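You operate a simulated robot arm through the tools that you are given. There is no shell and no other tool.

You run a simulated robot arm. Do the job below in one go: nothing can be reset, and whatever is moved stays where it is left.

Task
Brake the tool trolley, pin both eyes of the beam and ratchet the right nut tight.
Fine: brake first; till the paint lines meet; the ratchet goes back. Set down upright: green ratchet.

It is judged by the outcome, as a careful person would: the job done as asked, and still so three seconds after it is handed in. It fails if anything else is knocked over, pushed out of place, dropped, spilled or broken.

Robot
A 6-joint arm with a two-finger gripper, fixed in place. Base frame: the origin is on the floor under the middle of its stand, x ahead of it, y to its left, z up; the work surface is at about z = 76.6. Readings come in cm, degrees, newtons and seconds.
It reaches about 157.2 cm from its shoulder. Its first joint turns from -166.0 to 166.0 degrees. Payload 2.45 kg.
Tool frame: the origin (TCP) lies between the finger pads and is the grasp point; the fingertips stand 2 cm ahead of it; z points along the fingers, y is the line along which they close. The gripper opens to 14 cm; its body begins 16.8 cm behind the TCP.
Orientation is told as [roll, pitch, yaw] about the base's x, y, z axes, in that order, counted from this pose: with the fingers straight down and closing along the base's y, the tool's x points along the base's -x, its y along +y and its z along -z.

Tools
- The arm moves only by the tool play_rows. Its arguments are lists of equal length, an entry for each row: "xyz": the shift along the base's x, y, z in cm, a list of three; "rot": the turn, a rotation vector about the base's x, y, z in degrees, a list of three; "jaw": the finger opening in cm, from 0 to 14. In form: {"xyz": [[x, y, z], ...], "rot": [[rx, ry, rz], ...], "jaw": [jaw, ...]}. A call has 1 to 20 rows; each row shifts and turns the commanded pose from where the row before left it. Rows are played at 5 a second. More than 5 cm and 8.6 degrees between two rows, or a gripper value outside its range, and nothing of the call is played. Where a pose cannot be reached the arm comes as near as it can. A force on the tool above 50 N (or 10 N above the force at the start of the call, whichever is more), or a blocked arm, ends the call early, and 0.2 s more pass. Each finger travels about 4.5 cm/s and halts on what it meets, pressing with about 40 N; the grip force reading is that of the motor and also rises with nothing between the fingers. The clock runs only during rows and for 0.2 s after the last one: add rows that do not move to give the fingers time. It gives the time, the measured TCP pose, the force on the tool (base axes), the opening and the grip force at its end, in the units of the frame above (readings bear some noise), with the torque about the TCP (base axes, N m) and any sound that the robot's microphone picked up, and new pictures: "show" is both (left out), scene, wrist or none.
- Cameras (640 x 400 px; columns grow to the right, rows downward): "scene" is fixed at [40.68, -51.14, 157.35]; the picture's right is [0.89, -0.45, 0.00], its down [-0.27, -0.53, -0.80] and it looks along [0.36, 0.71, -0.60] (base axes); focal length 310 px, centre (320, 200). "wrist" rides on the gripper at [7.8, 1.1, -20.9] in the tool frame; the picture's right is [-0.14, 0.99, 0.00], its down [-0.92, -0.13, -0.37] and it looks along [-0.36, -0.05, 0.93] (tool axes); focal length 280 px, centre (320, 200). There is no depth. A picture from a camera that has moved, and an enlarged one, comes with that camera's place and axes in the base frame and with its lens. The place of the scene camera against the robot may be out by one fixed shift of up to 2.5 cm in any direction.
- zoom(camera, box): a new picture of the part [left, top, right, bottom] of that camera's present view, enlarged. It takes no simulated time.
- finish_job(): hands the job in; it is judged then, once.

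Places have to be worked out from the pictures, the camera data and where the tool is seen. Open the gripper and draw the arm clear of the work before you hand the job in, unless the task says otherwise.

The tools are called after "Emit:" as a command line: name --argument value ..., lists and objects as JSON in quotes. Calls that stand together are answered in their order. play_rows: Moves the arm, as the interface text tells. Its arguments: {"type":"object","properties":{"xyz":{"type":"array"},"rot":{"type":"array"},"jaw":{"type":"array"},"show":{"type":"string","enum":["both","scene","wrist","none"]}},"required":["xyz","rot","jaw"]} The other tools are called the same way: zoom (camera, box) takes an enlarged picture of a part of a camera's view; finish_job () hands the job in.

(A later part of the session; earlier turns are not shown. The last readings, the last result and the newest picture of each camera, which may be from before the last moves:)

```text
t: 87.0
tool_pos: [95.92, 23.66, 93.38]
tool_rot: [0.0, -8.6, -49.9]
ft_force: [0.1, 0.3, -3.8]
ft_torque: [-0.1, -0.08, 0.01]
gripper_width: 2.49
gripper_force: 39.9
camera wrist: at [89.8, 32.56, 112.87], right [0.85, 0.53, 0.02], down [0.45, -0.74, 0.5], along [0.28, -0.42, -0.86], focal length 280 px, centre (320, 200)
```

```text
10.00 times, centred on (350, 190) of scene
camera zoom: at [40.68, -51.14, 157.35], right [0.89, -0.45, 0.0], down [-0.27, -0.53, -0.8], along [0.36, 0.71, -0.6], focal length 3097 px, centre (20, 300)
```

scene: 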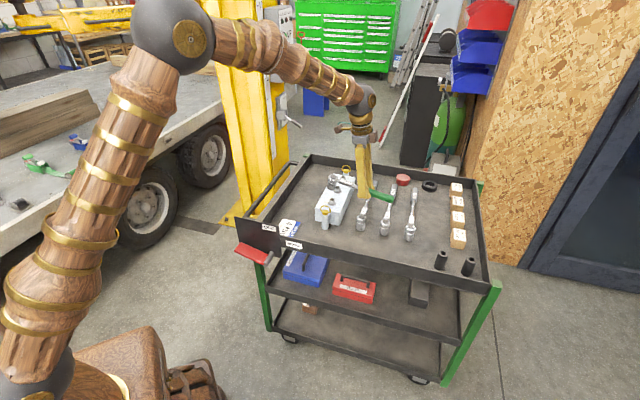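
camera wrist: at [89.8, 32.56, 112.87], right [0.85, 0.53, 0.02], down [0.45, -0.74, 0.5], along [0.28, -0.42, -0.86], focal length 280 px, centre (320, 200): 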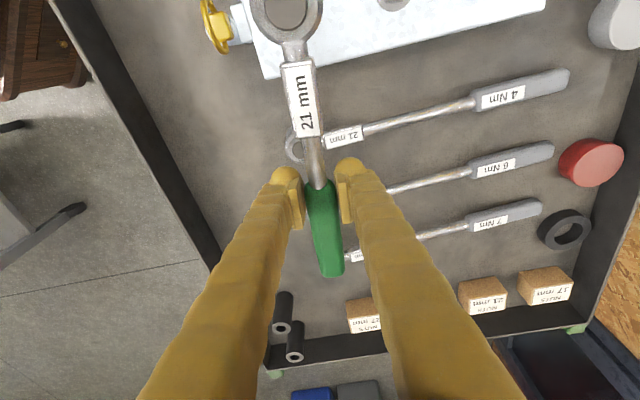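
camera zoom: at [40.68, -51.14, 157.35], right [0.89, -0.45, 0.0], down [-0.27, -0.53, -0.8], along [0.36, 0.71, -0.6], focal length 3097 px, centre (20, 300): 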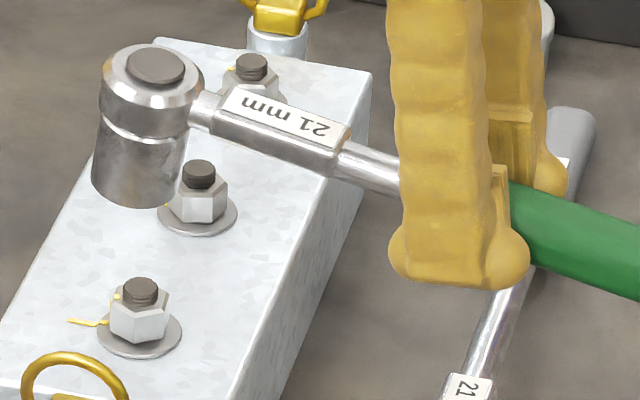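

The ratchet tipped about 8.7° (head up) in the grip. I re-level it by tilting the tool another 8.6°, move back to the unshifted turning circle, and compare socket and nut again.

Emit:
play_rows --xyz '[[0.06, -0.08, 0], [0, 0, 0], [0, 0, 0]]' --rot '[[-3.3, -2.77, 0], [-3.3, -2.77, 0], [0, 0, 0]]' --jaw '[1.5, 1.5, 1.5]'

Emit:
zoom --camera "scene" --box '[315, 170, 365, 210]'

```text
t: 87.8
tool_pos: [95.96, 23.33, 93.37]
tool_rot: [-0.1, -17.2, -49.8]
ft_force: [0.0, 0.0, -4.2]
ft_torque: [-0.09, -0.06, -0.01]
gripper_width: 2.51
gripper_force: 39.5
camera wrist: at [88.06, 34.57, 111.05], right [0.84, 0.54, 0.04], down [0.4, -0.67, 0.62], along [0.36, -0.51, -0.78], focal length 280 px, centre (320, 200)
```

scene: 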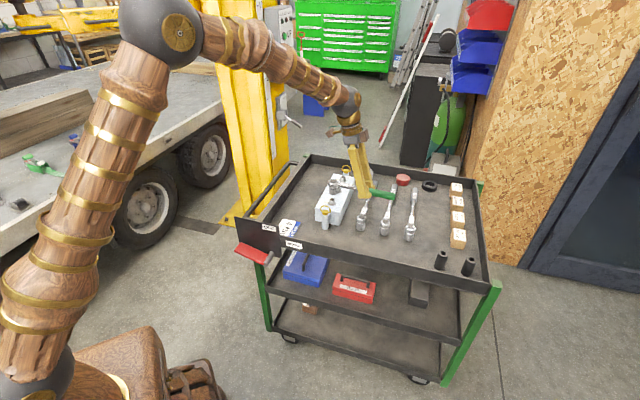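
wrist: 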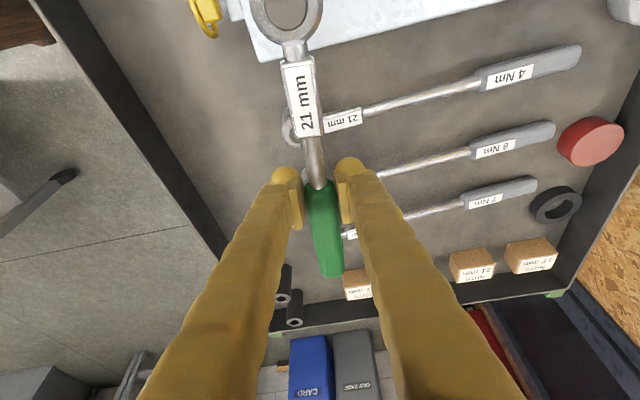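

```text
10.00 times, centred on (340, 190) of scene
camera zoom: at [40.68, -51.14, 157.35], right [0.89, -0.45, 0.0], down [-0.27, -0.53, -0.8], along [0.36, 0.71, -0.6], focal length 3097 px, centre (120, 300)
```

zoom: 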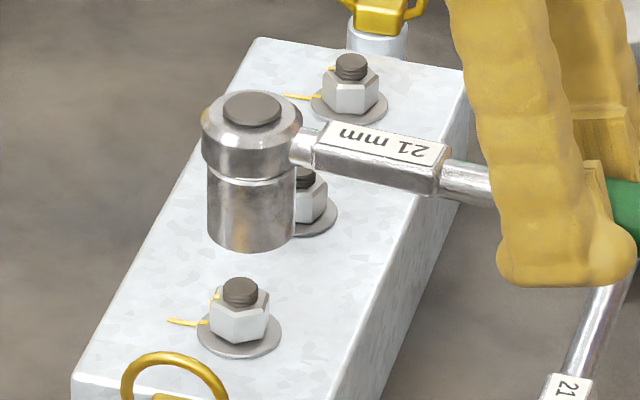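

Emit:
zoom --camera "scene" --box '[325, 176, 349, 200]'

Emit:
zoom --camera "scene" --box '[325, 190, 349, 214]'

```text
16.00 times, centred on (337, 188) of scene
camera zoom: at [40.68, -51.14, 157.35], right [0.89, -0.45, 0.0], down [-0.27, -0.53, -0.8], along [0.36, 0.71, -0.6], focal length 4956 px, centre (48, 392)
```

zoom: 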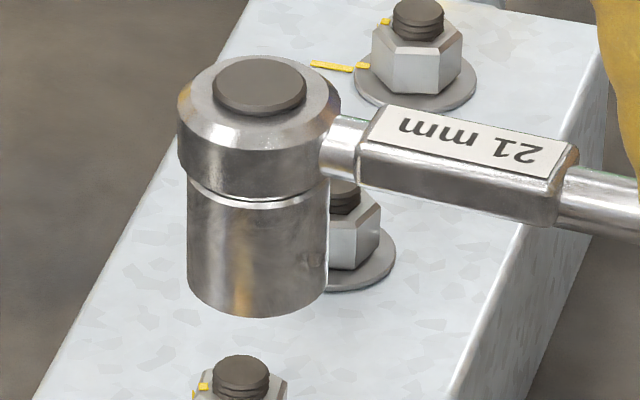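

```text
16.00 times, centred on (337, 202) of scene
camera zoom: at [40.68, -51.14, 157.35], right [0.89, -0.45, 0.0], down [-0.27, -0.53, -0.8], along [0.36, 0.71, -0.6], focal length 4956 px, centre (48, 168)
```

zoom: 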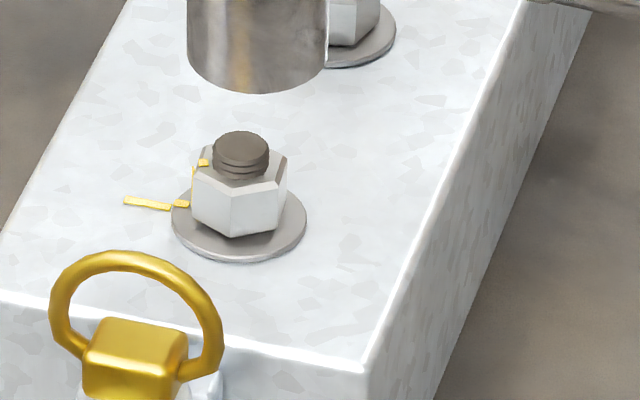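

Socket is upright within about 1°, but sits about 0.33 cm along the handle past the nut axis (it slid in the grip). I shift (-0.21, +0.32) and lower to just above the nut to compare.

Emit:
play_rows --xyz '[[-0.21, 0.32, 0], [0, 0, -1], [0, 0, -1], [0, 0, -0.6], [0, 0, 0]]' --rot '[[0, 0, 0], [0, 0, 0], [0, 0, 0], [0, 0, 0], [0, 0, 0]]' --jaw '[1.5, 1.5, 1.5, 1.5, 1.5]' --show "none"

Emit:
zoom --camera "scene" --box '[325, 186, 349, 210]'

```text
t: 89.0
tool_pos: [95.72, 23.64, 90.79]
tool_rot: [-0.1, -17.3, -50.0]
ft_force: [0.3, -0.7, -4.0]
ft_torque: [-0.1, -0.08, -0.01]
gripper_width: 2.54
gripper_force: 39.8
```

```text
16.00 times, centred on (337, 198) of scene
camera zoom: at [40.68, -51.14, 157.35], right [0.89, -0.45, 0.0], down [-0.27, -0.53, -0.8], along [0.36, 0.71, -0.6], focal length 4956 px, centre (48, 232)
```

zoom: 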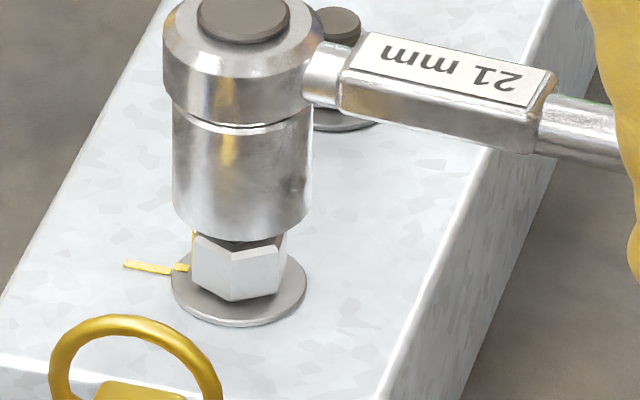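

Socket and nut are aligned to within 0.06 cm laterally, with the stud already entering. I lower in small steps and check the force.

Emit:
play_rows --xyz '[[0, 0, -0.3], [0, 0, -0.2], [0, 0, -0.2], [0, 0, 0]]' --rot '[[0, 0, 0], [0, 0, 0], [0, 0, 0], [0, 0, 0]]' --jaw '[1.5, 1.5, 1.5, 1.5]' --show "none"

Emit:
zoom --camera "scene" --box '[325, 186, 349, 210]'

```text
t: 90.0
tool_pos: [95.64, 23.85, 90.14]
tool_rot: [-0.2, -17.2, -49.9]
ft_force: [-0.1, -0.7, -4.2]
ft_torque: [-0.1, -0.08, 0.02]
gripper_width: 2.49
gripper_force: 39.2
```

```text
16.00 times, centred on (337, 198) of scene
camera zoom: at [40.68, -51.14, 157.35], right [0.89, -0.45, 0.0], down [-0.27, -0.53, -0.8], along [0.36, 0.71, -0.6], focal length 4956 px, centre (48, 232)
```

zoom: 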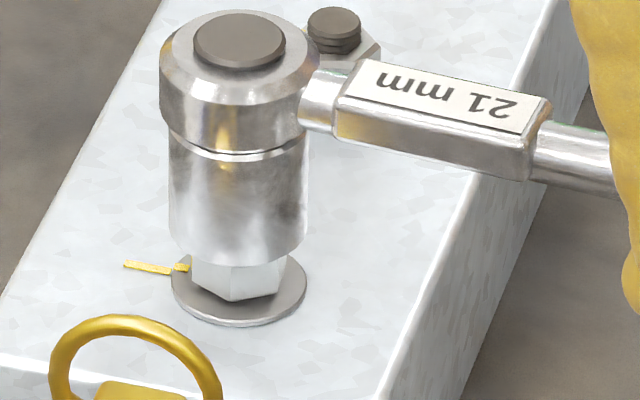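

Emit:
play_rows --xyz '[[0, 0, -0.2], [0, 0, -0.2], [0, 0, 0]]' --rot '[[0, 0, 0], [0, 0, 0], [0, 0, 0]]' --jaw '[1.5, 1.5, 1.5]' --show "none"

Emit:
zoom --camera "scene" --box '[325, 186, 349, 210]'

```text
t: 90.8
tool_pos: [95.76, 23.73, 89.6]
tool_rot: [-0.1, -17.2, -49.9]
ft_force: [0.6, 0.0, -4.4]
ft_torque: [-0.08, -0.06, 0.01]
gripper_width: 2.49
gripper_force: 39.7
```

```text
16.00 times, centred on (337, 198) of scene
camera zoom: at [40.68, -51.14, 157.35], right [0.89, -0.45, 0.0], down [-0.27, -0.53, -0.8], along [0.36, 0.71, -0.6], focal length 4956 px, centre (48, 232)
```

zoom: 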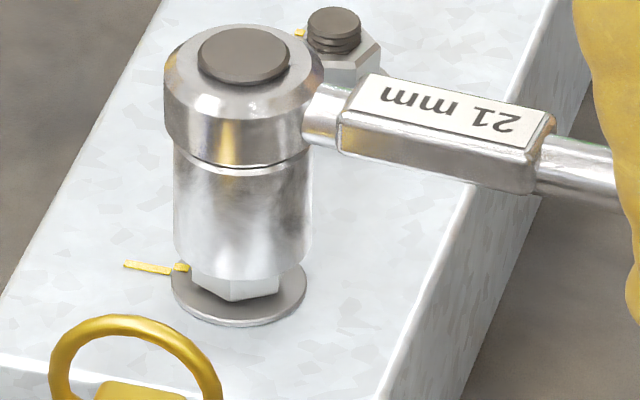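

Still no contact — it seems to be sliding over the nut. I continue down.

Emit:
play_rows --xyz '[[0, 0, -0.2], [0, 0, -0.2], [0, 0, -0.2], [0, 0, -0.2], [0, 0, 0]]' --rot '[[0, 0, 0], [0, 0, 0], [0, 0, 0], [0, 0, 0], [0, 0, 0]]' --jaw '[1.5, 1.5, 1.5, 1.5, 1.5]' --show "none"

Emit:
zoom --camera "scene" --box '[325, 186, 349, 210]'

```text
t: 92.0
tool_pos: [95.85, 23.78, 88.91]
tool_rot: [0.0, -17.3, -50.0]
ft_force: [-0.6, 0.5, -3.9]
ft_torque: [-0.1, -0.1, -0.01]
gripper_width: 2.49
gripper_force: 39.8
```

```text
16.00 times, centred on (337, 198) of scene
camera zoom: at [40.68, -51.14, 157.35], right [0.89, -0.45, 0.0], down [-0.27, -0.53, -0.8], along [0.36, 0.71, -0.6], focal length 4956 px, centre (48, 232)
```

zoom: 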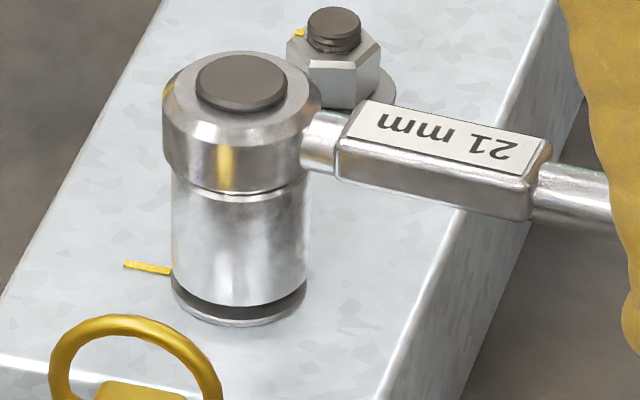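

The nut is fully inside the socket with no side load. I settle 0.25 cm lower and turn on clockwise 10°, watching the torque.

Emit:
play_rows --xyz '[[0, 0, -0.25], [-0.424, -0.326, 0], [-0.424, -0.325, 0], [-0.45, -0.287, 0], [-0.451, -0.287, 0], [0, 0, 0]]' --rot '[[0, 0, 0], [0, 0, -2.5], [0, 0, -2.5], [0, 0, -2.5], [0, 0, -2.5], [0, 0, 0]]' --jaw '[1.5, 1.5, 1.5, 1.5, 1.5, 1.5]' --show "none"

Emit:
zoom --camera "scene" --box '[325, 186, 349, 210]'

```text
t: 93.4
tool_pos: [94.02, 22.46, 88.48]
tool_rot: [0.0, -17.2, -60.0]
ft_force: [9.6, 3.6, -2.4]
ft_torque: [0.07, -0.35, 0.58]
gripper_width: 2.51
gripper_force: 40.1
```

```text
16.00 times, centred on (337, 198) of scene
camera zoom: at [40.68, -51.14, 157.35], right [0.89, -0.45, 0.0], down [-0.27, -0.53, -0.8], along [0.36, 0.71, -0.6], focal length 4956 px, centre (48, 232)
```

zoom: 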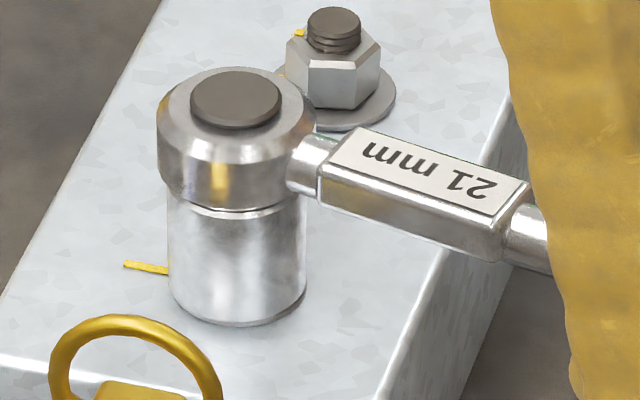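

The load is purely tangential (about 1.8 Nm about the nut). From the hex corners I judge about 13° still to go, so I turn another 8° slowly.

Emit:
play_rows --xyz '[[-0.374, -0.2, 0], [-0.379, -0.197, 0], [-0.387, -0.181, 0], [-0.395, -0.165, 0], [0, 0, 0]]' --rot '[[0, 0, -2], [0, 0, -2], [0, 0, -2], [0, 0, -2], [0, 0, 0]]' --jaw '[1.5, 1.5, 1.5, 1.5, 1.5]' --show "none"

Emit:
zoom --camera "scene" --box '[325, 186, 349, 210]'

```text
t: 94.6
tool_pos: [92.42, 21.73, 88.56]
tool_rot: [-0.1, -17.2, -68.1]
ft_force: [14.6, -4.7, 0.0]
ft_torque: [0.04, -0.41, 0.68]
gripper_width: 2.52
gripper_force: 40.1
```

```text
16.00 times, centred on (337, 198) of scene
camera zoom: at [40.68, -51.14, 157.35], right [0.89, -0.45, 0.0], down [-0.27, -0.53, -0.8], along [0.36, 0.71, -0.6], focal length 4956 px, centre (48, 232)
```

zoom: 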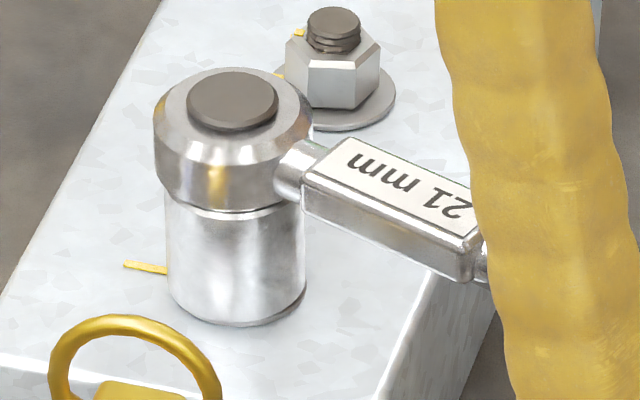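

Torque is about 2.1 Nm with a slight outward push. I ease off the load by 1–2 mm, then lift straight up to check the marks.

Emit:
play_rows --xyz '[[0.18, -0.04, 0], [0, 0, 0.4], [0, 0, 0.4], [0, 0, 0.6], [0, 0, 0.8], [0, 0, 1], [0, 0, 1], [0, 0, 1], [0, 0, 0]]' --rot '[[0, 0, 0], [0, 0, 0], [0, 0, 0], [0, 0, 0], [0, 0, 0], [0, 0, 0], [0, 0, 0], [0, 0, 0], [0, 0, 0]]' --jaw '[1.5, 1.5, 1.5, 1.5, 1.5, 1.5, 1.5, 1.5, 1.5]' --show "scene"

Emit:
zoom --camera "scene" --box '[325, 190, 349, 214]'

Emit:
zoom --camera "scene" --box '[325, 170, 365, 200]'

```text
t: 96.6
tool_pos: [92.8, 21.75, 93.9]
tool_rot: [-0.1, -17.2, -68.0]
ft_force: [-0.2, -0.1, -4.2]
ft_torque: [-0.08, -0.06, -0.02]
gripper_width: 2.5
gripper_force: 40.3
```

scene: 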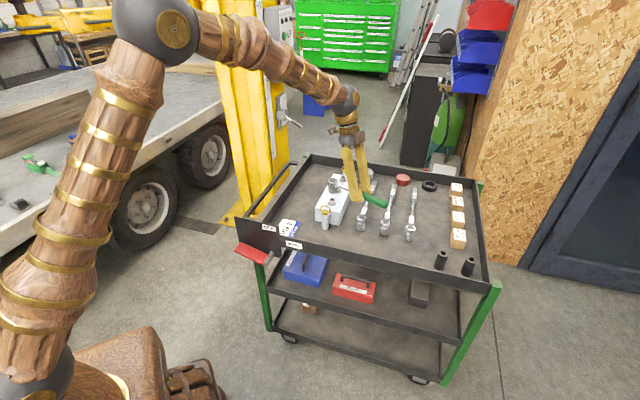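

```text
16.00 times, centred on (337, 202) of scene
camera zoom: at [40.68, -51.14, 157.35], right [0.89, -0.45, 0.0], down [-0.27, -0.53, -0.8], along [0.36, 0.71, -0.6], focal length 4956 px, centre (48, 168)
```

zoom: 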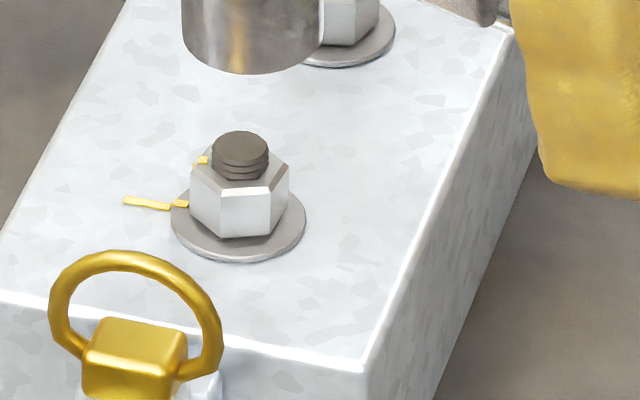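

```text
13.33 times, centred on (345, 185) of scene
camera zoom: at [40.68, -51.14, 157.35], right [0.89, -0.45, 0.0], down [-0.27, -0.53, -0.8], along [0.36, 0.71, -0.6], focal length 4130 px, centre (-13, 400)
```

zoom: 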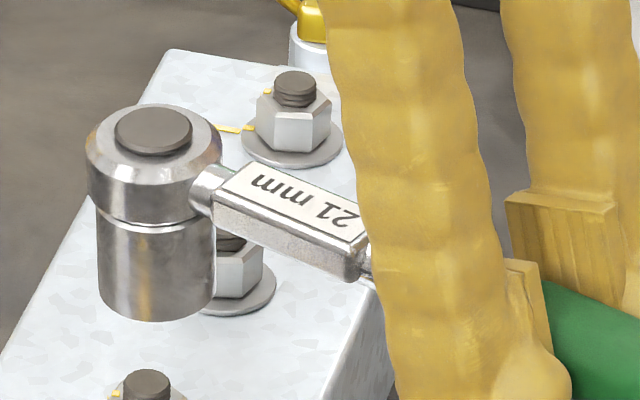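

By the hex corners about 8–9° remain. To be exact I swing the ratchet aside, so the wrist camera can look down on nut T next to nut M.

Emit:
play_rows --xyz '[[0, 0, 2], [0, 0, 2], [0.52, 3.92, 0], [0.52, 3.92, 0], [0.52, 3.92, 0], [0.52, 3.92, 0], [0, 0, 0]]' --rot '[[0, 0, 0], [0, 0, 0], [0, 0, 0], [0, 0, 0], [0, 0, 0], [0, 0, 0], [0, 0, 0]]' --jaw '[1.5, 1.5, 1.5, 1.5, 1.5, 1.5, 1.5]' --show "wrist"

Emit:
zoom --camera "wrist" --box '[200, 90, 300, 170]'

Emit:
zoom --camera "scene" --box '[325, 176, 365, 212]'

```text
t: 98.2
tool_pos: [94.88, 37.26, 97.8]
tool_rot: [-0.2, -17.1, -67.9]
ft_force: [-0.4, -1.0, -4.0]
ft_torque: [-0.07, -0.03, -0.01]
gripper_width: 2.48
gripper_force: 39.9
camera wrist: at [90.81, 50.28, 115.59], right [0.97, 0.25, 0.04], down [0.17, -0.76, 0.62], along [0.19, -0.6, -0.78], focal length 280 px, centre (320, 200)
```

wrist: 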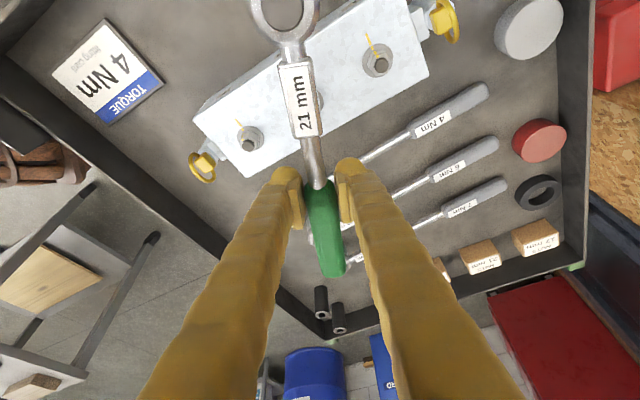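

```text
5.00 times, centred on (250, 130) of wrist
camera zoom: at [90.81, 50.28, 115.59], right [0.97, 0.25, 0.04], down [0.17, -0.76, 0.62], along [0.19, -0.6, -0.78], focal length 1402 px, centre (670, 550)
```

zoom: 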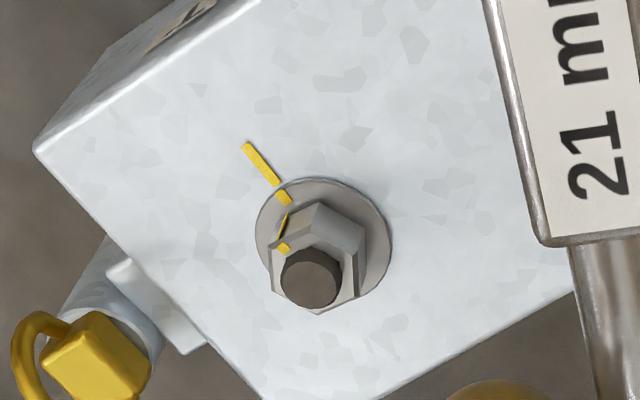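

```text
11.11 times, centred on (345, 194) of scene
camera zoom: at [40.68, -51.14, 157.35], right [0.89, -0.45, 0.0], down [-0.27, -0.53, -0.8], along [0.36, 0.71, -0.6], focal length 3441 px, centre (42, 267)
```

zoom: 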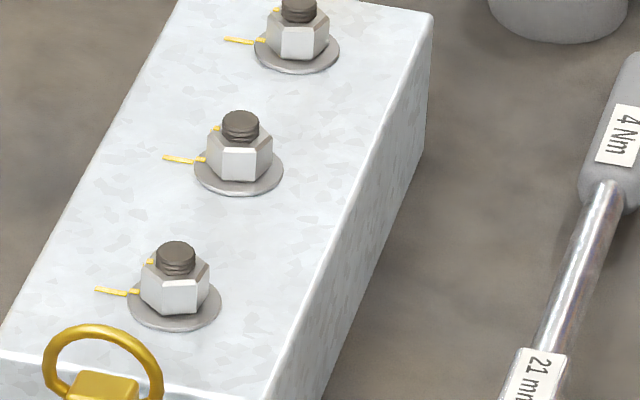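

Emit:
zoom --camera "wrist" --box '[230, 110, 270, 160]'

Emit:
zoom --camera "wrist" --box '[355, 25, 405, 80]'

```text
8.00 times, centred on (250, 135) of wrist
camera zoom: at [90.81, 50.28, 115.59], right [0.97, 0.25, 0.04], down [0.17, -0.76, 0.62], along [0.19, -0.6, -0.78], focal length 2243 px, centre (880, 720)
```

zoom: 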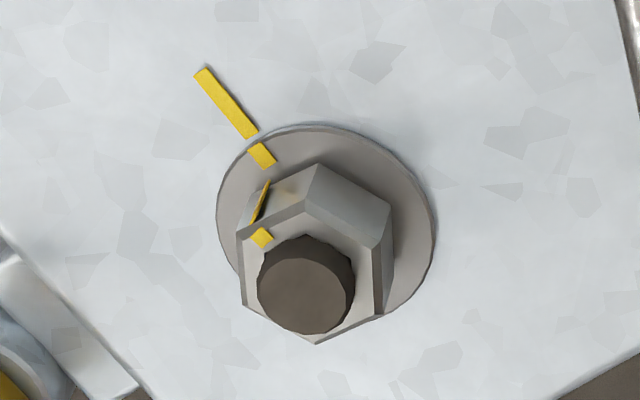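

```text
7.27 times, centred on (380, 52) of wrist
camera zoom: at [90.81, 50.28, 115.59], right [0.97, 0.25, 0.04], down [0.17, -0.76, 0.62], along [0.19, -0.6, -0.78], focal length 2039 px, centre (-116, 1273)
```

zoom: 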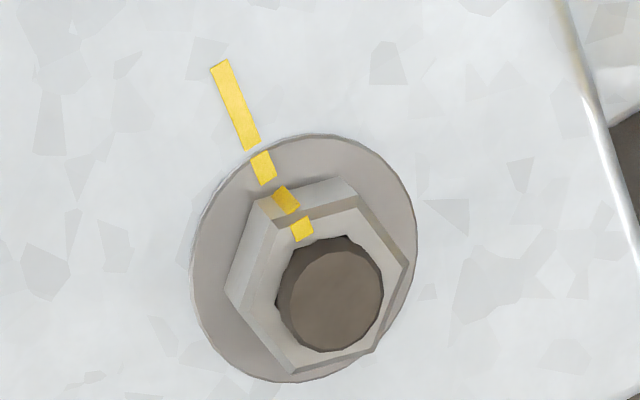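

From above: block line at about 134°, the nut's flank mark at about 144°, so about 10° remain. I go back over the nut and re-check alignment before lowering.

Emit:
play_rows --xyz '[[-0.52, -3.92, 0], [-0.52, -3.92, 0], [-0.52, -3.92, 0], [-0.52, -3.92, 0], [-0.15, -0.03, -2], [0, 0, -2], [0, 0, -1], [0, 0, 0]]' --rot '[[0, 0, 0], [0, 0, 0], [0, 0, 0], [0, 0, 0], [0, 0, 0], [0, 0, 0], [0, 0, 0], [0, 0, 0]]' --jaw '[1.5, 1.5, 1.5, 1.5, 1.5, 1.5, 1.5, 1.5]' --show "none"

Emit:
zoom --camera "scene" --box '[325, 182, 349, 206]'

```text
t: 100.0
tool_pos: [92.7, 21.61, 92.85]
tool_rot: [-0.1, -17.2, -68.0]
ft_force: [0.0, -1.4, -3.7]
ft_torque: [-0.06, -0.01, 0.02]
gripper_width: 2.47
gripper_force: 39.7
```

```text
16.00 times, centred on (337, 194) of scene
camera zoom: at [40.68, -51.14, 157.35], right [0.89, -0.45, 0.0], down [-0.27, -0.53, -0.8], along [0.36, 0.71, -0.6], focal length 4956 px, centre (48, 296)
```

zoom: 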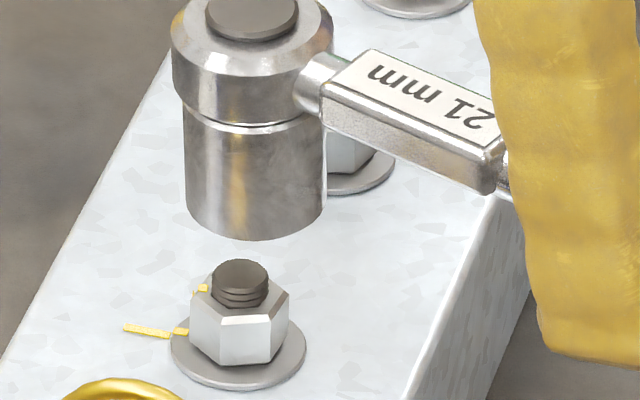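

The socket has tipped about 3.5° head-down from the last lift, which explains the 0.3 cm offset at its mouth. I level it by taking 3.5° off the tool tilt and look again.

Emit:
play_rows --xyz '[[0, 0, 0], [0, 0, 0]]' --rot '[[3.24, 1.31, 0], [0, 0, 0]]' --jaw '[1.5, 1.5]' --show "none"

Emit:
zoom --camera "scene" --box '[325, 182, 349, 206]'

```text
t: 100.6
tool_pos: [92.63, 21.62, 92.9]
tool_rot: [-0.1, -13.8, -67.9]
ft_force: [-0.5, -1.0, -3.8]
ft_torque: [-0.09, -0.05, 0.01]
gripper_width: 2.5
gripper_force: 39.9
```

```text
16.00 times, centred on (337, 194) of scene
camera zoom: at [40.68, -51.14, 157.35], right [0.89, -0.45, 0.0], down [-0.27, -0.53, -0.8], along [0.36, 0.71, -0.6], focal length 4956 px, centre (48, 296)
```

zoom: 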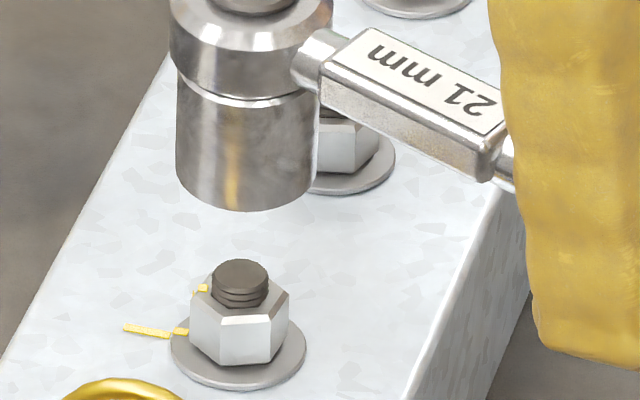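

Emit:
zoom --camera "wrist" --box '[230, 0, 390, 120]'

Emit:
zoom --camera "scene" --box '[325, 170, 385, 210]'

```text
3.33 times, centred on (310, 60) of wrist
camera zoom: at [88.98, 33.69, 111.33], right [0.97, 0.25, 0.03], down [0.19, -0.8, 0.58], along [0.17, -0.55, -0.82], focal length 935 px, centre (353, 667)
```

zoom: 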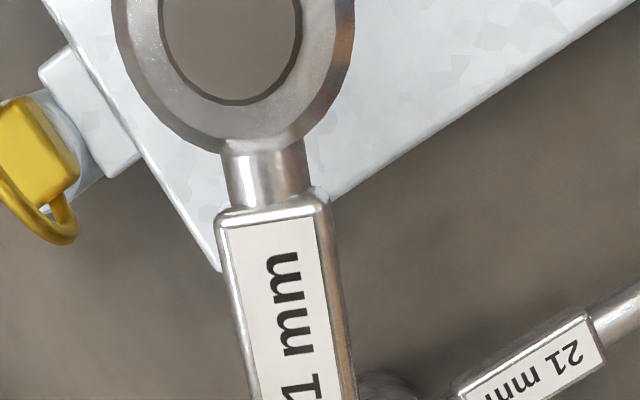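

```text
10.00 times, centred on (355, 190) of scene
camera zoom: at [40.68, -51.14, 157.35], right [0.89, -0.45, 0.0], down [-0.27, -0.53, -0.8], along [0.36, 0.71, -0.6], focal length 3097 px, centre (-30, 300)
```

zoom: 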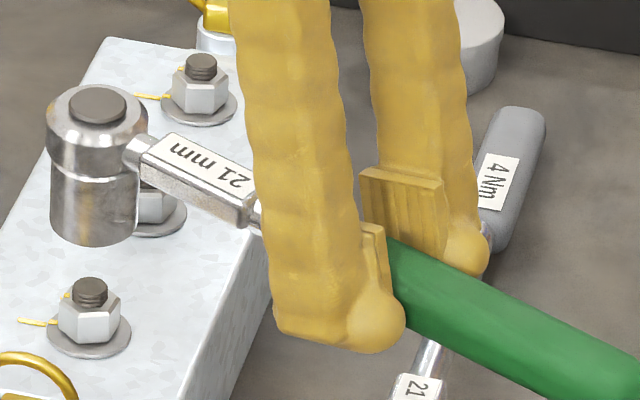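

The wrist view shows the pitch in the grip hasn't changed; the lean is a roll about the handle (mouth pushed back by the nut). I undo the pitch change and instead roll the tool by about 4.4° about the handle axis.

Emit:
play_rows --xyz '[[0, 0, 0], [0, 0, 0]]' --rot '[[-4.89, 2.77, 0], [0, 0, 0]]' --jaw '[1.5, 1.5]' --show "none"

Emit:
zoom --camera "scene" --box '[325, 182, 349, 206]'

Emit:
zoom --camera "scene" --box '[325, 170, 385, 210]'

```text
t: 101.2
tool_pos: [92.51, 21.63, 92.94]
tool_rot: [-4.8, -17.2, -66.7]
ft_force: [0.6, -0.3, -3.8]
ft_torque: [-0.11, -0.09, 0.02]
gripper_width: 2.45
gripper_force: 40.0
```

```text
16.00 times, centred on (337, 194) of scene
camera zoom: at [40.68, -51.14, 157.35], right [0.89, -0.45, 0.0], down [-0.27, -0.53, -0.8], along [0.36, 0.71, -0.6], focal length 4956 px, centre (48, 296)
```

zoom: 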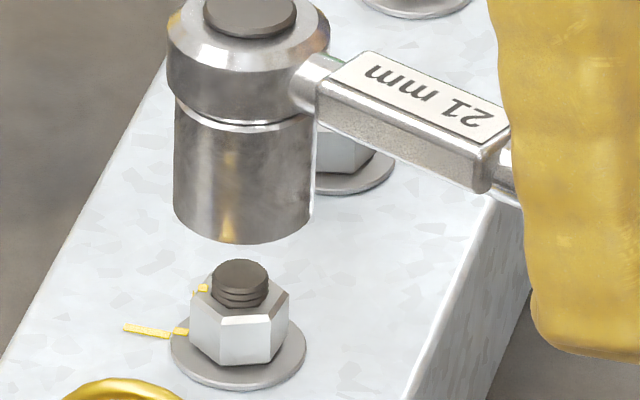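

```text
10.00 times, centred on (355, 190) of scene
camera zoom: at [40.68, -51.14, 157.35], right [0.89, -0.45, 0.0], down [-0.27, -0.53, -0.8], along [0.36, 0.71, -0.6], focal length 3097 px, centre (-30, 300)
```

zoom: 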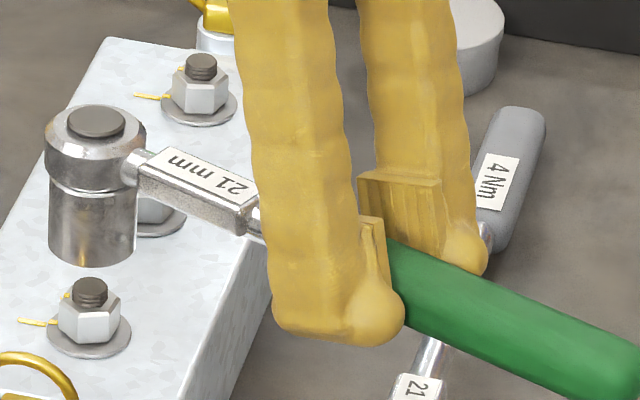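

The socket is now upright and centred on the nut in the view. I lower it in stages with force checks.

Emit:
play_rows --xyz '[[0, 0, -1], [0, 0, -1], [0, 0, -0.5], [0, 0, 0]]' --rot '[[0, 0, 0], [0, 0, 0], [0, 0, 0], [0, 0, 0]]' --jaw '[1.5, 1.5, 1.5, 1.5]' --show "none"

Emit:
zoom --camera "scene" --box '[325, 186, 349, 210]'

```text
t: 102.2
tool_pos: [92.54, 21.68, 90.43]
tool_rot: [-4.6, -17.1, -66.7]
ft_force: [-0.5, -0.1, -3.7]
ft_torque: [-0.09, -0.06, 0.03]
gripper_width: 2.48
gripper_force: 39.8
```

```text
16.00 times, centred on (337, 198) of scene
camera zoom: at [40.68, -51.14, 157.35], right [0.89, -0.45, 0.0], down [-0.27, -0.53, -0.8], along [0.36, 0.71, -0.6], focal length 4956 px, centre (48, 232)
```

zoom: 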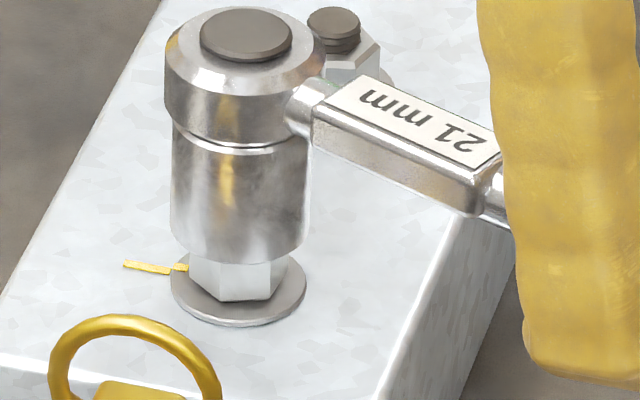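

Emit:
play_rows --xyz '[[0, 0, -0.2], [0, 0, -0.2], [0, 0, 0]]' --rot '[[0, 0, 0], [0, 0, 0], [0, 0, 0]]' --jaw '[1.5, 1.5, 1.5]' --show "none"

Emit:
zoom --camera "scene" --box '[325, 186, 349, 210]'

```text
t: 103.0
tool_pos: [92.42, 21.74, 89.93]
tool_rot: [-4.6, -17.1, -66.8]
ft_force: [2.2, 5.7, -3.2]
ft_torque: [0.21, -0.16, -0.47]
gripper_width: 2.52
gripper_force: 40.0
```

```text
16.00 times, centred on (337, 198) of scene
camera zoom: at [40.68, -51.14, 157.35], right [0.89, -0.45, 0.0], down [-0.27, -0.53, -0.8], along [0.36, 0.71, -0.6], focal length 4956 px, centre (48, 232)
```

zoom: 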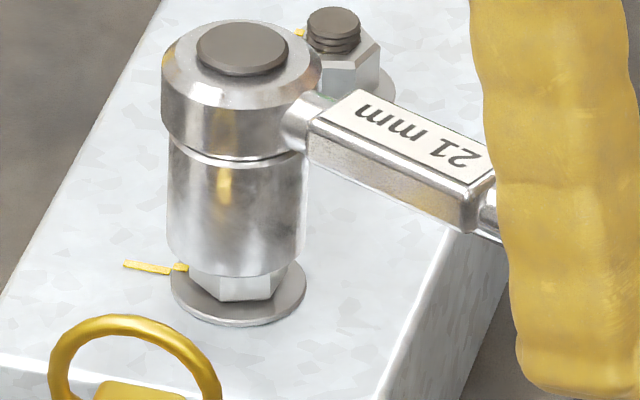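

Light side contact pushing toward +y; I follow it by 0.1 cm and continue down.

Emit:
play_rows --xyz '[[0.04, 0.1, 0], [0, 0, 0], [0, 0, -0.2], [0, 0, 0]]' --rot '[[0, 0, 0], [0, 0, 0], [0, 0, 0], [0, 0, 0]]' --jaw '[1.5, 1.5, 1.5, 1.5]' --show "none"

Emit:
zoom --camera "scene" --box '[325, 186, 349, 210]'

```text
t: 104.0
tool_pos: [92.46, 21.74, 89.78]
tool_rot: [-4.5, -17.2, -66.6]
ft_force: [2.2, -1.1, -3.3]
ft_torque: [-0.07, -0.15, -0.22]
gripper_width: 2.49
gripper_force: 40.1
```

```text
16.00 times, centred on (337, 198) of scene
camera zoom: at [40.68, -51.14, 157.35], right [0.89, -0.45, 0.0], down [-0.27, -0.53, -0.8], along [0.36, 0.71, -0.6], focal length 4956 px, centre (48, 232)
```

zoom: 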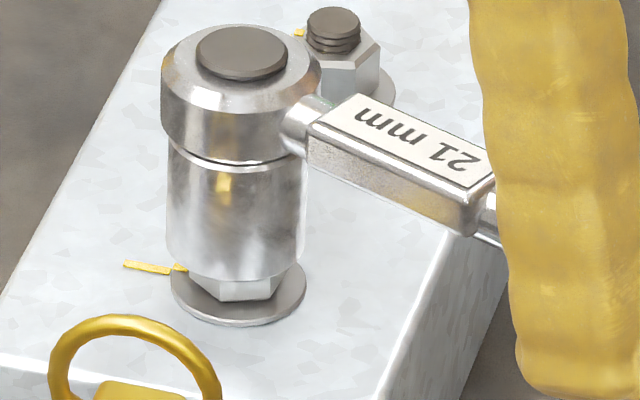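

Emit:
play_rows --xyz '[[0, 0, -0.2], [0, 0, -0.2], [0, 0, -0.2], [0, 0, 0]]' --rot '[[0, 0, 0], [0, 0, 0], [0, 0, 0], [0, 0, 0]]' --jaw '[1.5, 1.5, 1.5, 1.5]' --show "none"

Emit:
zoom --camera "scene" --box '[325, 186, 349, 210]'

```text
t: 105.0
tool_pos: [92.42, 21.75, 89.16]
tool_rot: [-4.6, -17.1, -66.8]
ft_force: [2.8, -0.9, -2.9]
ft_torque: [-0.01, -0.13, -0.28]
gripper_width: 2.52
gripper_force: 40.2
```

```text
16.00 times, centred on (337, 198) of scene
camera zoom: at [40.68, -51.14, 157.35], right [0.89, -0.45, 0.0], down [-0.27, -0.53, -0.8], along [0.36, 0.71, -0.6], focal length 4956 px, centre (48, 232)
```

zoom: 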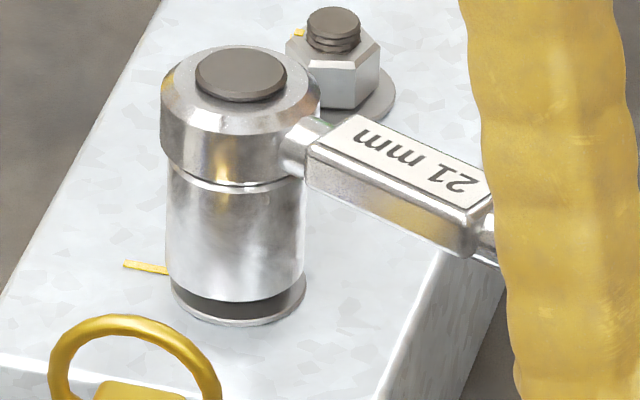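

Engaged again. I settle 0.2 cm and turn 8° clockwise about the nut axis.

Emit:
play_rows --xyz '[[0, 0, -0.2], [-0.4, -0.154, 0], [-0.402, -0.142, 0], [-0.408, -0.128, 0], [-0.412, -0.113, 0], [0, 0, 0]]' --rot '[[0, 0, 0], [0, 0, -2], [0, 0, -2], [0, 0, -2], [0, 0, -2], [0, 0, 0]]' --jaw '[1.5, 1.5, 1.5, 1.5, 1.5, 1.5]' --show "none"

Emit:
zoom --camera "scene" --box '[325, 186, 349, 210]'

```text
t: 106.4
tool_pos: [90.97, 21.32, 88.98]
tool_rot: [-4.6, -17.1, -74.8]
ft_force: [15.2, 3.1, -1.4]
ft_torque: [0.32, -0.65, 0.25]
gripper_width: 2.55
gripper_force: 40.0
```

```text
16.00 times, centred on (337, 198) of scene
camera zoom: at [40.68, -51.14, 157.35], right [0.89, -0.45, 0.0], down [-0.27, -0.53, -0.8], along [0.36, 0.71, -0.6], focal length 4956 px, centre (48, 232)
```

zoom: 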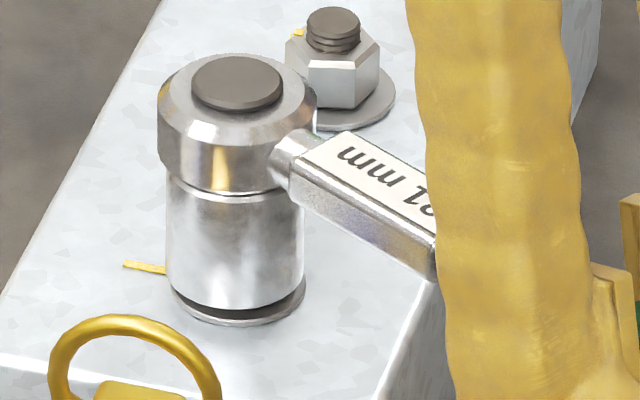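

Emit:
play_rows --xyz '[[-0.312, -0.075, 0], [-0.313, -0.068, 0], [0, 0, 0]]' --rot '[[0, 0, -1.5], [0, 0, -1.5], [0, 0, 0]]' --jaw '[1.5, 1.5, 1.5]' --show "none"

Emit:
zoom --camera "scene" --box '[325, 186, 349, 210]'

```text
t: 107.2
tool_pos: [90.41, 21.03, 88.96]
tool_rot: [-4.6, -17.2, -77.8]
ft_force: [17.1, -1.3, -0.4]
ft_torque: [0.34, -0.7, 0.46]
gripper_width: 2.49
gripper_force: 39.6
```

```text
16.00 times, centred on (337, 198) of scene
camera zoom: at [40.68, -51.14, 157.35], right [0.89, -0.45, 0.0], down [-0.27, -0.53, -0.8], along [0.36, 0.71, -0.6], focal length 4956 px, centre (48, 232)
```

zoom: 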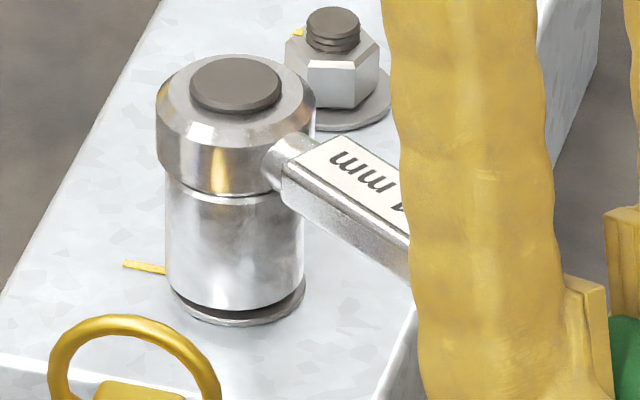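

About 2.5 Nm now. I ease off the load, lift away and inspect again.

Emit:
play_rows --xyz '[[0.18, 0.03, 0], [0, 0, 0.4], [0, 0, 0.4], [0, 0, 0.6], [0, 0, 0.8], [0, 0, 1], [0, 0, 1], [0, 0, 2], [0, 0, 3], [0, 0, 0]]' --rot '[[0, 0, 0], [0, 0, 0], [0, 0, 0], [0, 0, 0], [0, 0, 0], [0, 0, 0], [0, 0, 0], [0, 0, 0], [0, 0, 0], [0, 0, 0]]' --jaw '[1.5, 1.5, 1.5, 1.5, 1.5, 1.5, 1.5, 1.5, 1.5, 1.5]' --show "none"

Emit:
zoom --camera "scene" --box '[325, 190, 349, 214]'

```text
t: 109.4
tool_pos: [90.17, 21.08, 98.14]
tool_rot: [-4.7, -17.0, -77.6]
ft_force: [0.9, 0.1, -3.6]
ft_torque: [-0.09, -0.03, 0.03]
gripper_width: 2.49
gripper_force: 40.0
```

```text
16.00 times, centred on (337, 202) of scene
camera zoom: at [40.68, -51.14, 157.35], right [0.89, -0.45, 0.0], down [-0.27, -0.53, -0.8], along [0.36, 0.71, -0.6], focal length 4956 px, centre (48, 168)
```

zoom: 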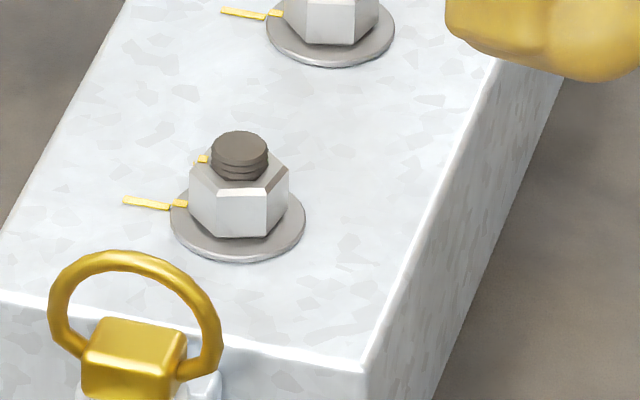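

Emit:
play_rows --xyz '[[1.24, 3.74, 0], [1.24, 3.74, 0], [1.24, 3.74, 0], [1.24, 3.74, 0], [0, 0, 0]]' --rot '[[0, 0, 0], [0, 0, 0], [0, 0, 0], [0, 0, 0], [0, 0, 0]]' --jaw '[1.5, 1.5, 1.5, 1.5, 1.5]' --show "wrist"

Emit:
zoom --camera "wrist" --box '[215, 110, 275, 160]'

Emit:
zoom --camera "scene" --box '[325, 176, 365, 212]'

```text
t: 110.6
tool_pos: [95.51, 36.43, 98.37]
tool_rot: [-4.6, -17.2, -77.8]
ft_force: [-0.3, 0.0, -3.7]
ft_torque: [-0.1, -0.01, 0.01]
gripper_width: 2.5
gripper_force: 39.8
camera wrist: at [95.34, 50.24, 115.74], right [1.0, 0.06, -0.04], down [0.07, -0.77, 0.63], along [0.01, -0.63, -0.77], focal length 280 px, centre (320, 200)
```

wrist: 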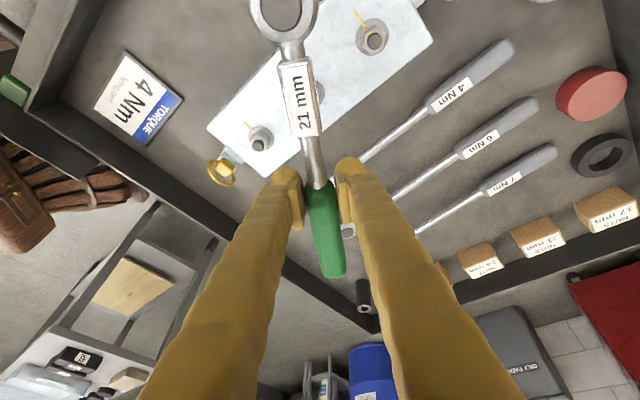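

```text
8.00 times, centred on (245, 135) of wrist
camera zoom: at [95.34, 50.24, 115.74], right [1.0, 0.06, -0.04], down [0.07, -0.77, 0.63], along [0.01, -0.63, -0.77], focal length 2243 px, centre (920, 720)
```

zoom: 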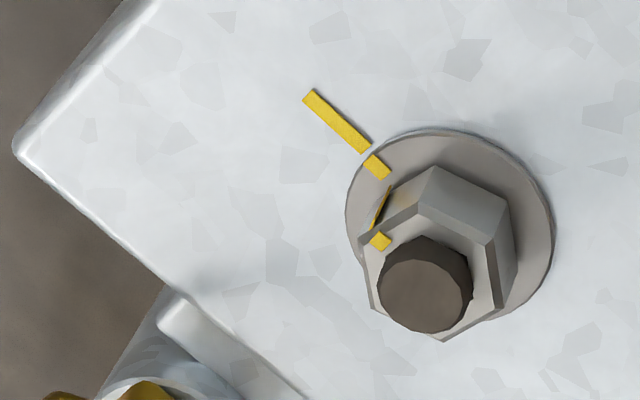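

```text
11.11 times, centred on (345, 194) of scene
camera zoom: at [40.68, -51.14, 157.35], right [0.89, -0.45, 0.0], down [-0.27, -0.53, -0.8], along [0.36, 0.71, -0.6], focal length 3441 px, centre (42, 267)
```

zoom: 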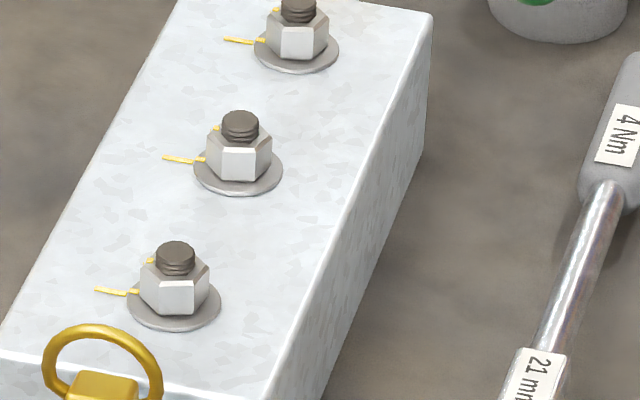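

Now about 6–7° remain (part of the last stroke only took up play). I go back over the nut and check the socket's attitude once more.

Emit:
play_rows --xyz '[[-1.24, -3.74, 0], [-1.24, -3.74, 0], [-1.24, -3.74, 0], [-1.24, -3.74, 0], [0, 0, -2], [0, 0, -2], [0, 0, -1.3], [0, 0, 0]]' --rot '[[0, 0, 0], [0, 0, 0], [0, 0, 0], [0, 0, 0], [0, 0, 0], [0, 0, 0], [0, 0, 0], [0, 0, 0]]' --jaw '[1.5, 1.5, 1.5, 1.5, 1.5, 1.5, 1.5, 1.5]' --show "none"

Emit:
zoom --camera "scene" --box '[325, 182, 349, 206]'

Emit:
zoom --camera "wrist" --box '[230, 0, 390, 120]'

```text
t: 112.4
tool_pos: [90.42, 21.05, 92.96]
tool_rot: [-4.7, -17.2, -77.7]
ft_force: [-0.6, -0.3, -2.7]
ft_torque: [-0.12, 0.02, 0.02]
gripper_width: 2.5
gripper_force: 39.7
```

```text
16.00 times, centred on (337, 194) of scene
camera zoom: at [40.68, -51.14, 157.35], right [0.89, -0.45, 0.0], down [-0.27, -0.53, -0.8], along [0.36, 0.71, -0.6], focal length 4956 px, centre (48, 296)
```

zoom: 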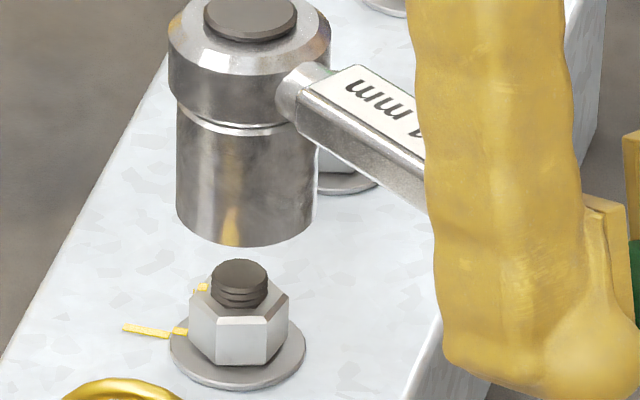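

```text
3.33 times, centred on (310, 60) of wrist
camera zoom: at [90.22, 34.82, 110.48], right [1.0, 0.06, -0.04], down [0.07, -0.77, 0.63], along [0.01, -0.63, -0.77], focal length 935 px, centre (353, 667)
```

zoom: 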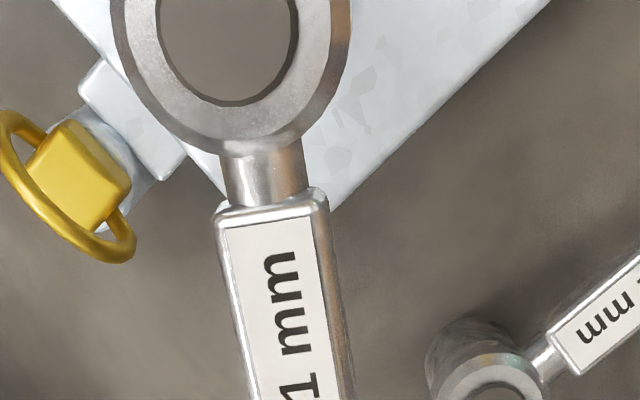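

Another small roll (about 2°). I correct it, nudge +0.1 in y as the last contact suggested, and lower in stages.

Emit:
play_rows --xyz '[[0, 0.1, 0], [0, 0, -1], [0, 0, -1], [0, 0, -0.5], [0, 0, 0]]' --rot '[[-0.4, 1.96, 0], [0, 0, 0], [0, 0, 0], [0, 0, 0], [0, 0, 0]]' --jaw '[1.5, 1.5, 1.5, 1.5, 1.5]' --show "none"

Emit:
zoom --camera "scene" --box '[325, 186, 349, 210]'

```text
t: 113.6
tool_pos: [90.38, 21.07, 90.27]
tool_rot: [-6.9, -17.0, -77.1]
ft_force: [-0.1, -0.2, -3.3]
ft_torque: [-0.15, -0.08, -0.02]
gripper_width: 2.5
gripper_force: 40.3
```

```text
16.00 times, centred on (337, 198) of scene
camera zoom: at [40.68, -51.14, 157.35], right [0.89, -0.45, 0.0], down [-0.27, -0.53, -0.8], along [0.36, 0.71, -0.6], focal length 4956 px, centre (48, 232)
```

zoom: 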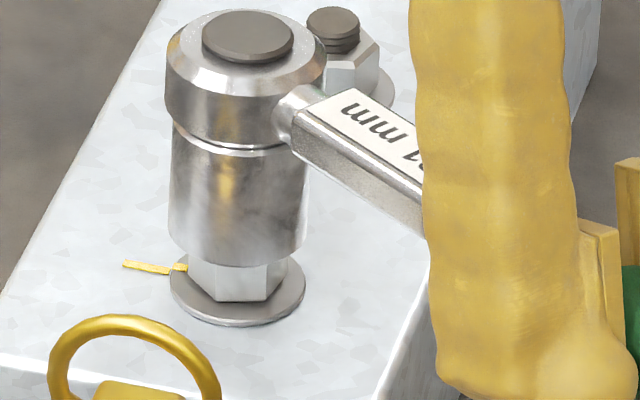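

Emit:
play_rows --xyz '[[0, 0, -0.2], [0, 0, -0.2], [0, 0, 0]]' --rot '[[0, 0, 0], [0, 0, 0], [0, 0, 0]]' --jaw '[1.5, 1.5, 1.5]' --show "none"

```text
t: 114.4
tool_pos: [90.47, 21.25, 89.91]
tool_rot: [-6.8, -17.1, -77.1]
ft_force: [-0.3, 0.1, -3.8]
ft_torque: [-0.12, 0.0, -0.01]
gripper_width: 2.52
gripper_force: 40.1
```

No contact; I continue down in 0.2 cm steps.

Emit:
play_rows --xyz '[[0, 0, -0.2], [0, 0, -0.2], [0, 0, 0]]' --rot '[[0, 0, 0], [0, 0, 0], [0, 0, 0]]' --jaw '[1.5, 1.5, 1.5]' --show "none"

Emit:
zoom --camera "scene" --box '[325, 186, 349, 210]'

```text
t: 115.2
tool_pos: [90.47, 21.16, 89.39]
tool_rot: [-6.7, -17.1, -77.1]
ft_force: [-0.1, 1.2, -4.4]
ft_torque: [-0.12, -0.03, 0.02]
gripper_width: 2.48
gripper_force: 40.1
```

```text
16.00 times, centred on (337, 198) of scene
camera zoom: at [40.68, -51.14, 157.35], right [0.89, -0.45, 0.0], down [-0.27, -0.53, -0.8], along [0.36, 0.71, -0.6], focal length 4956 px, centre (48, 232)
```

zoom: 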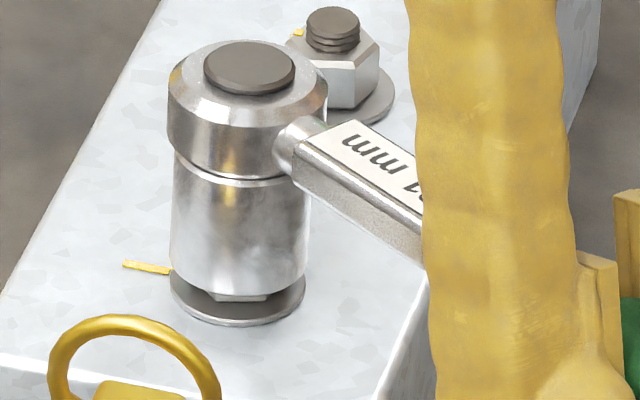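

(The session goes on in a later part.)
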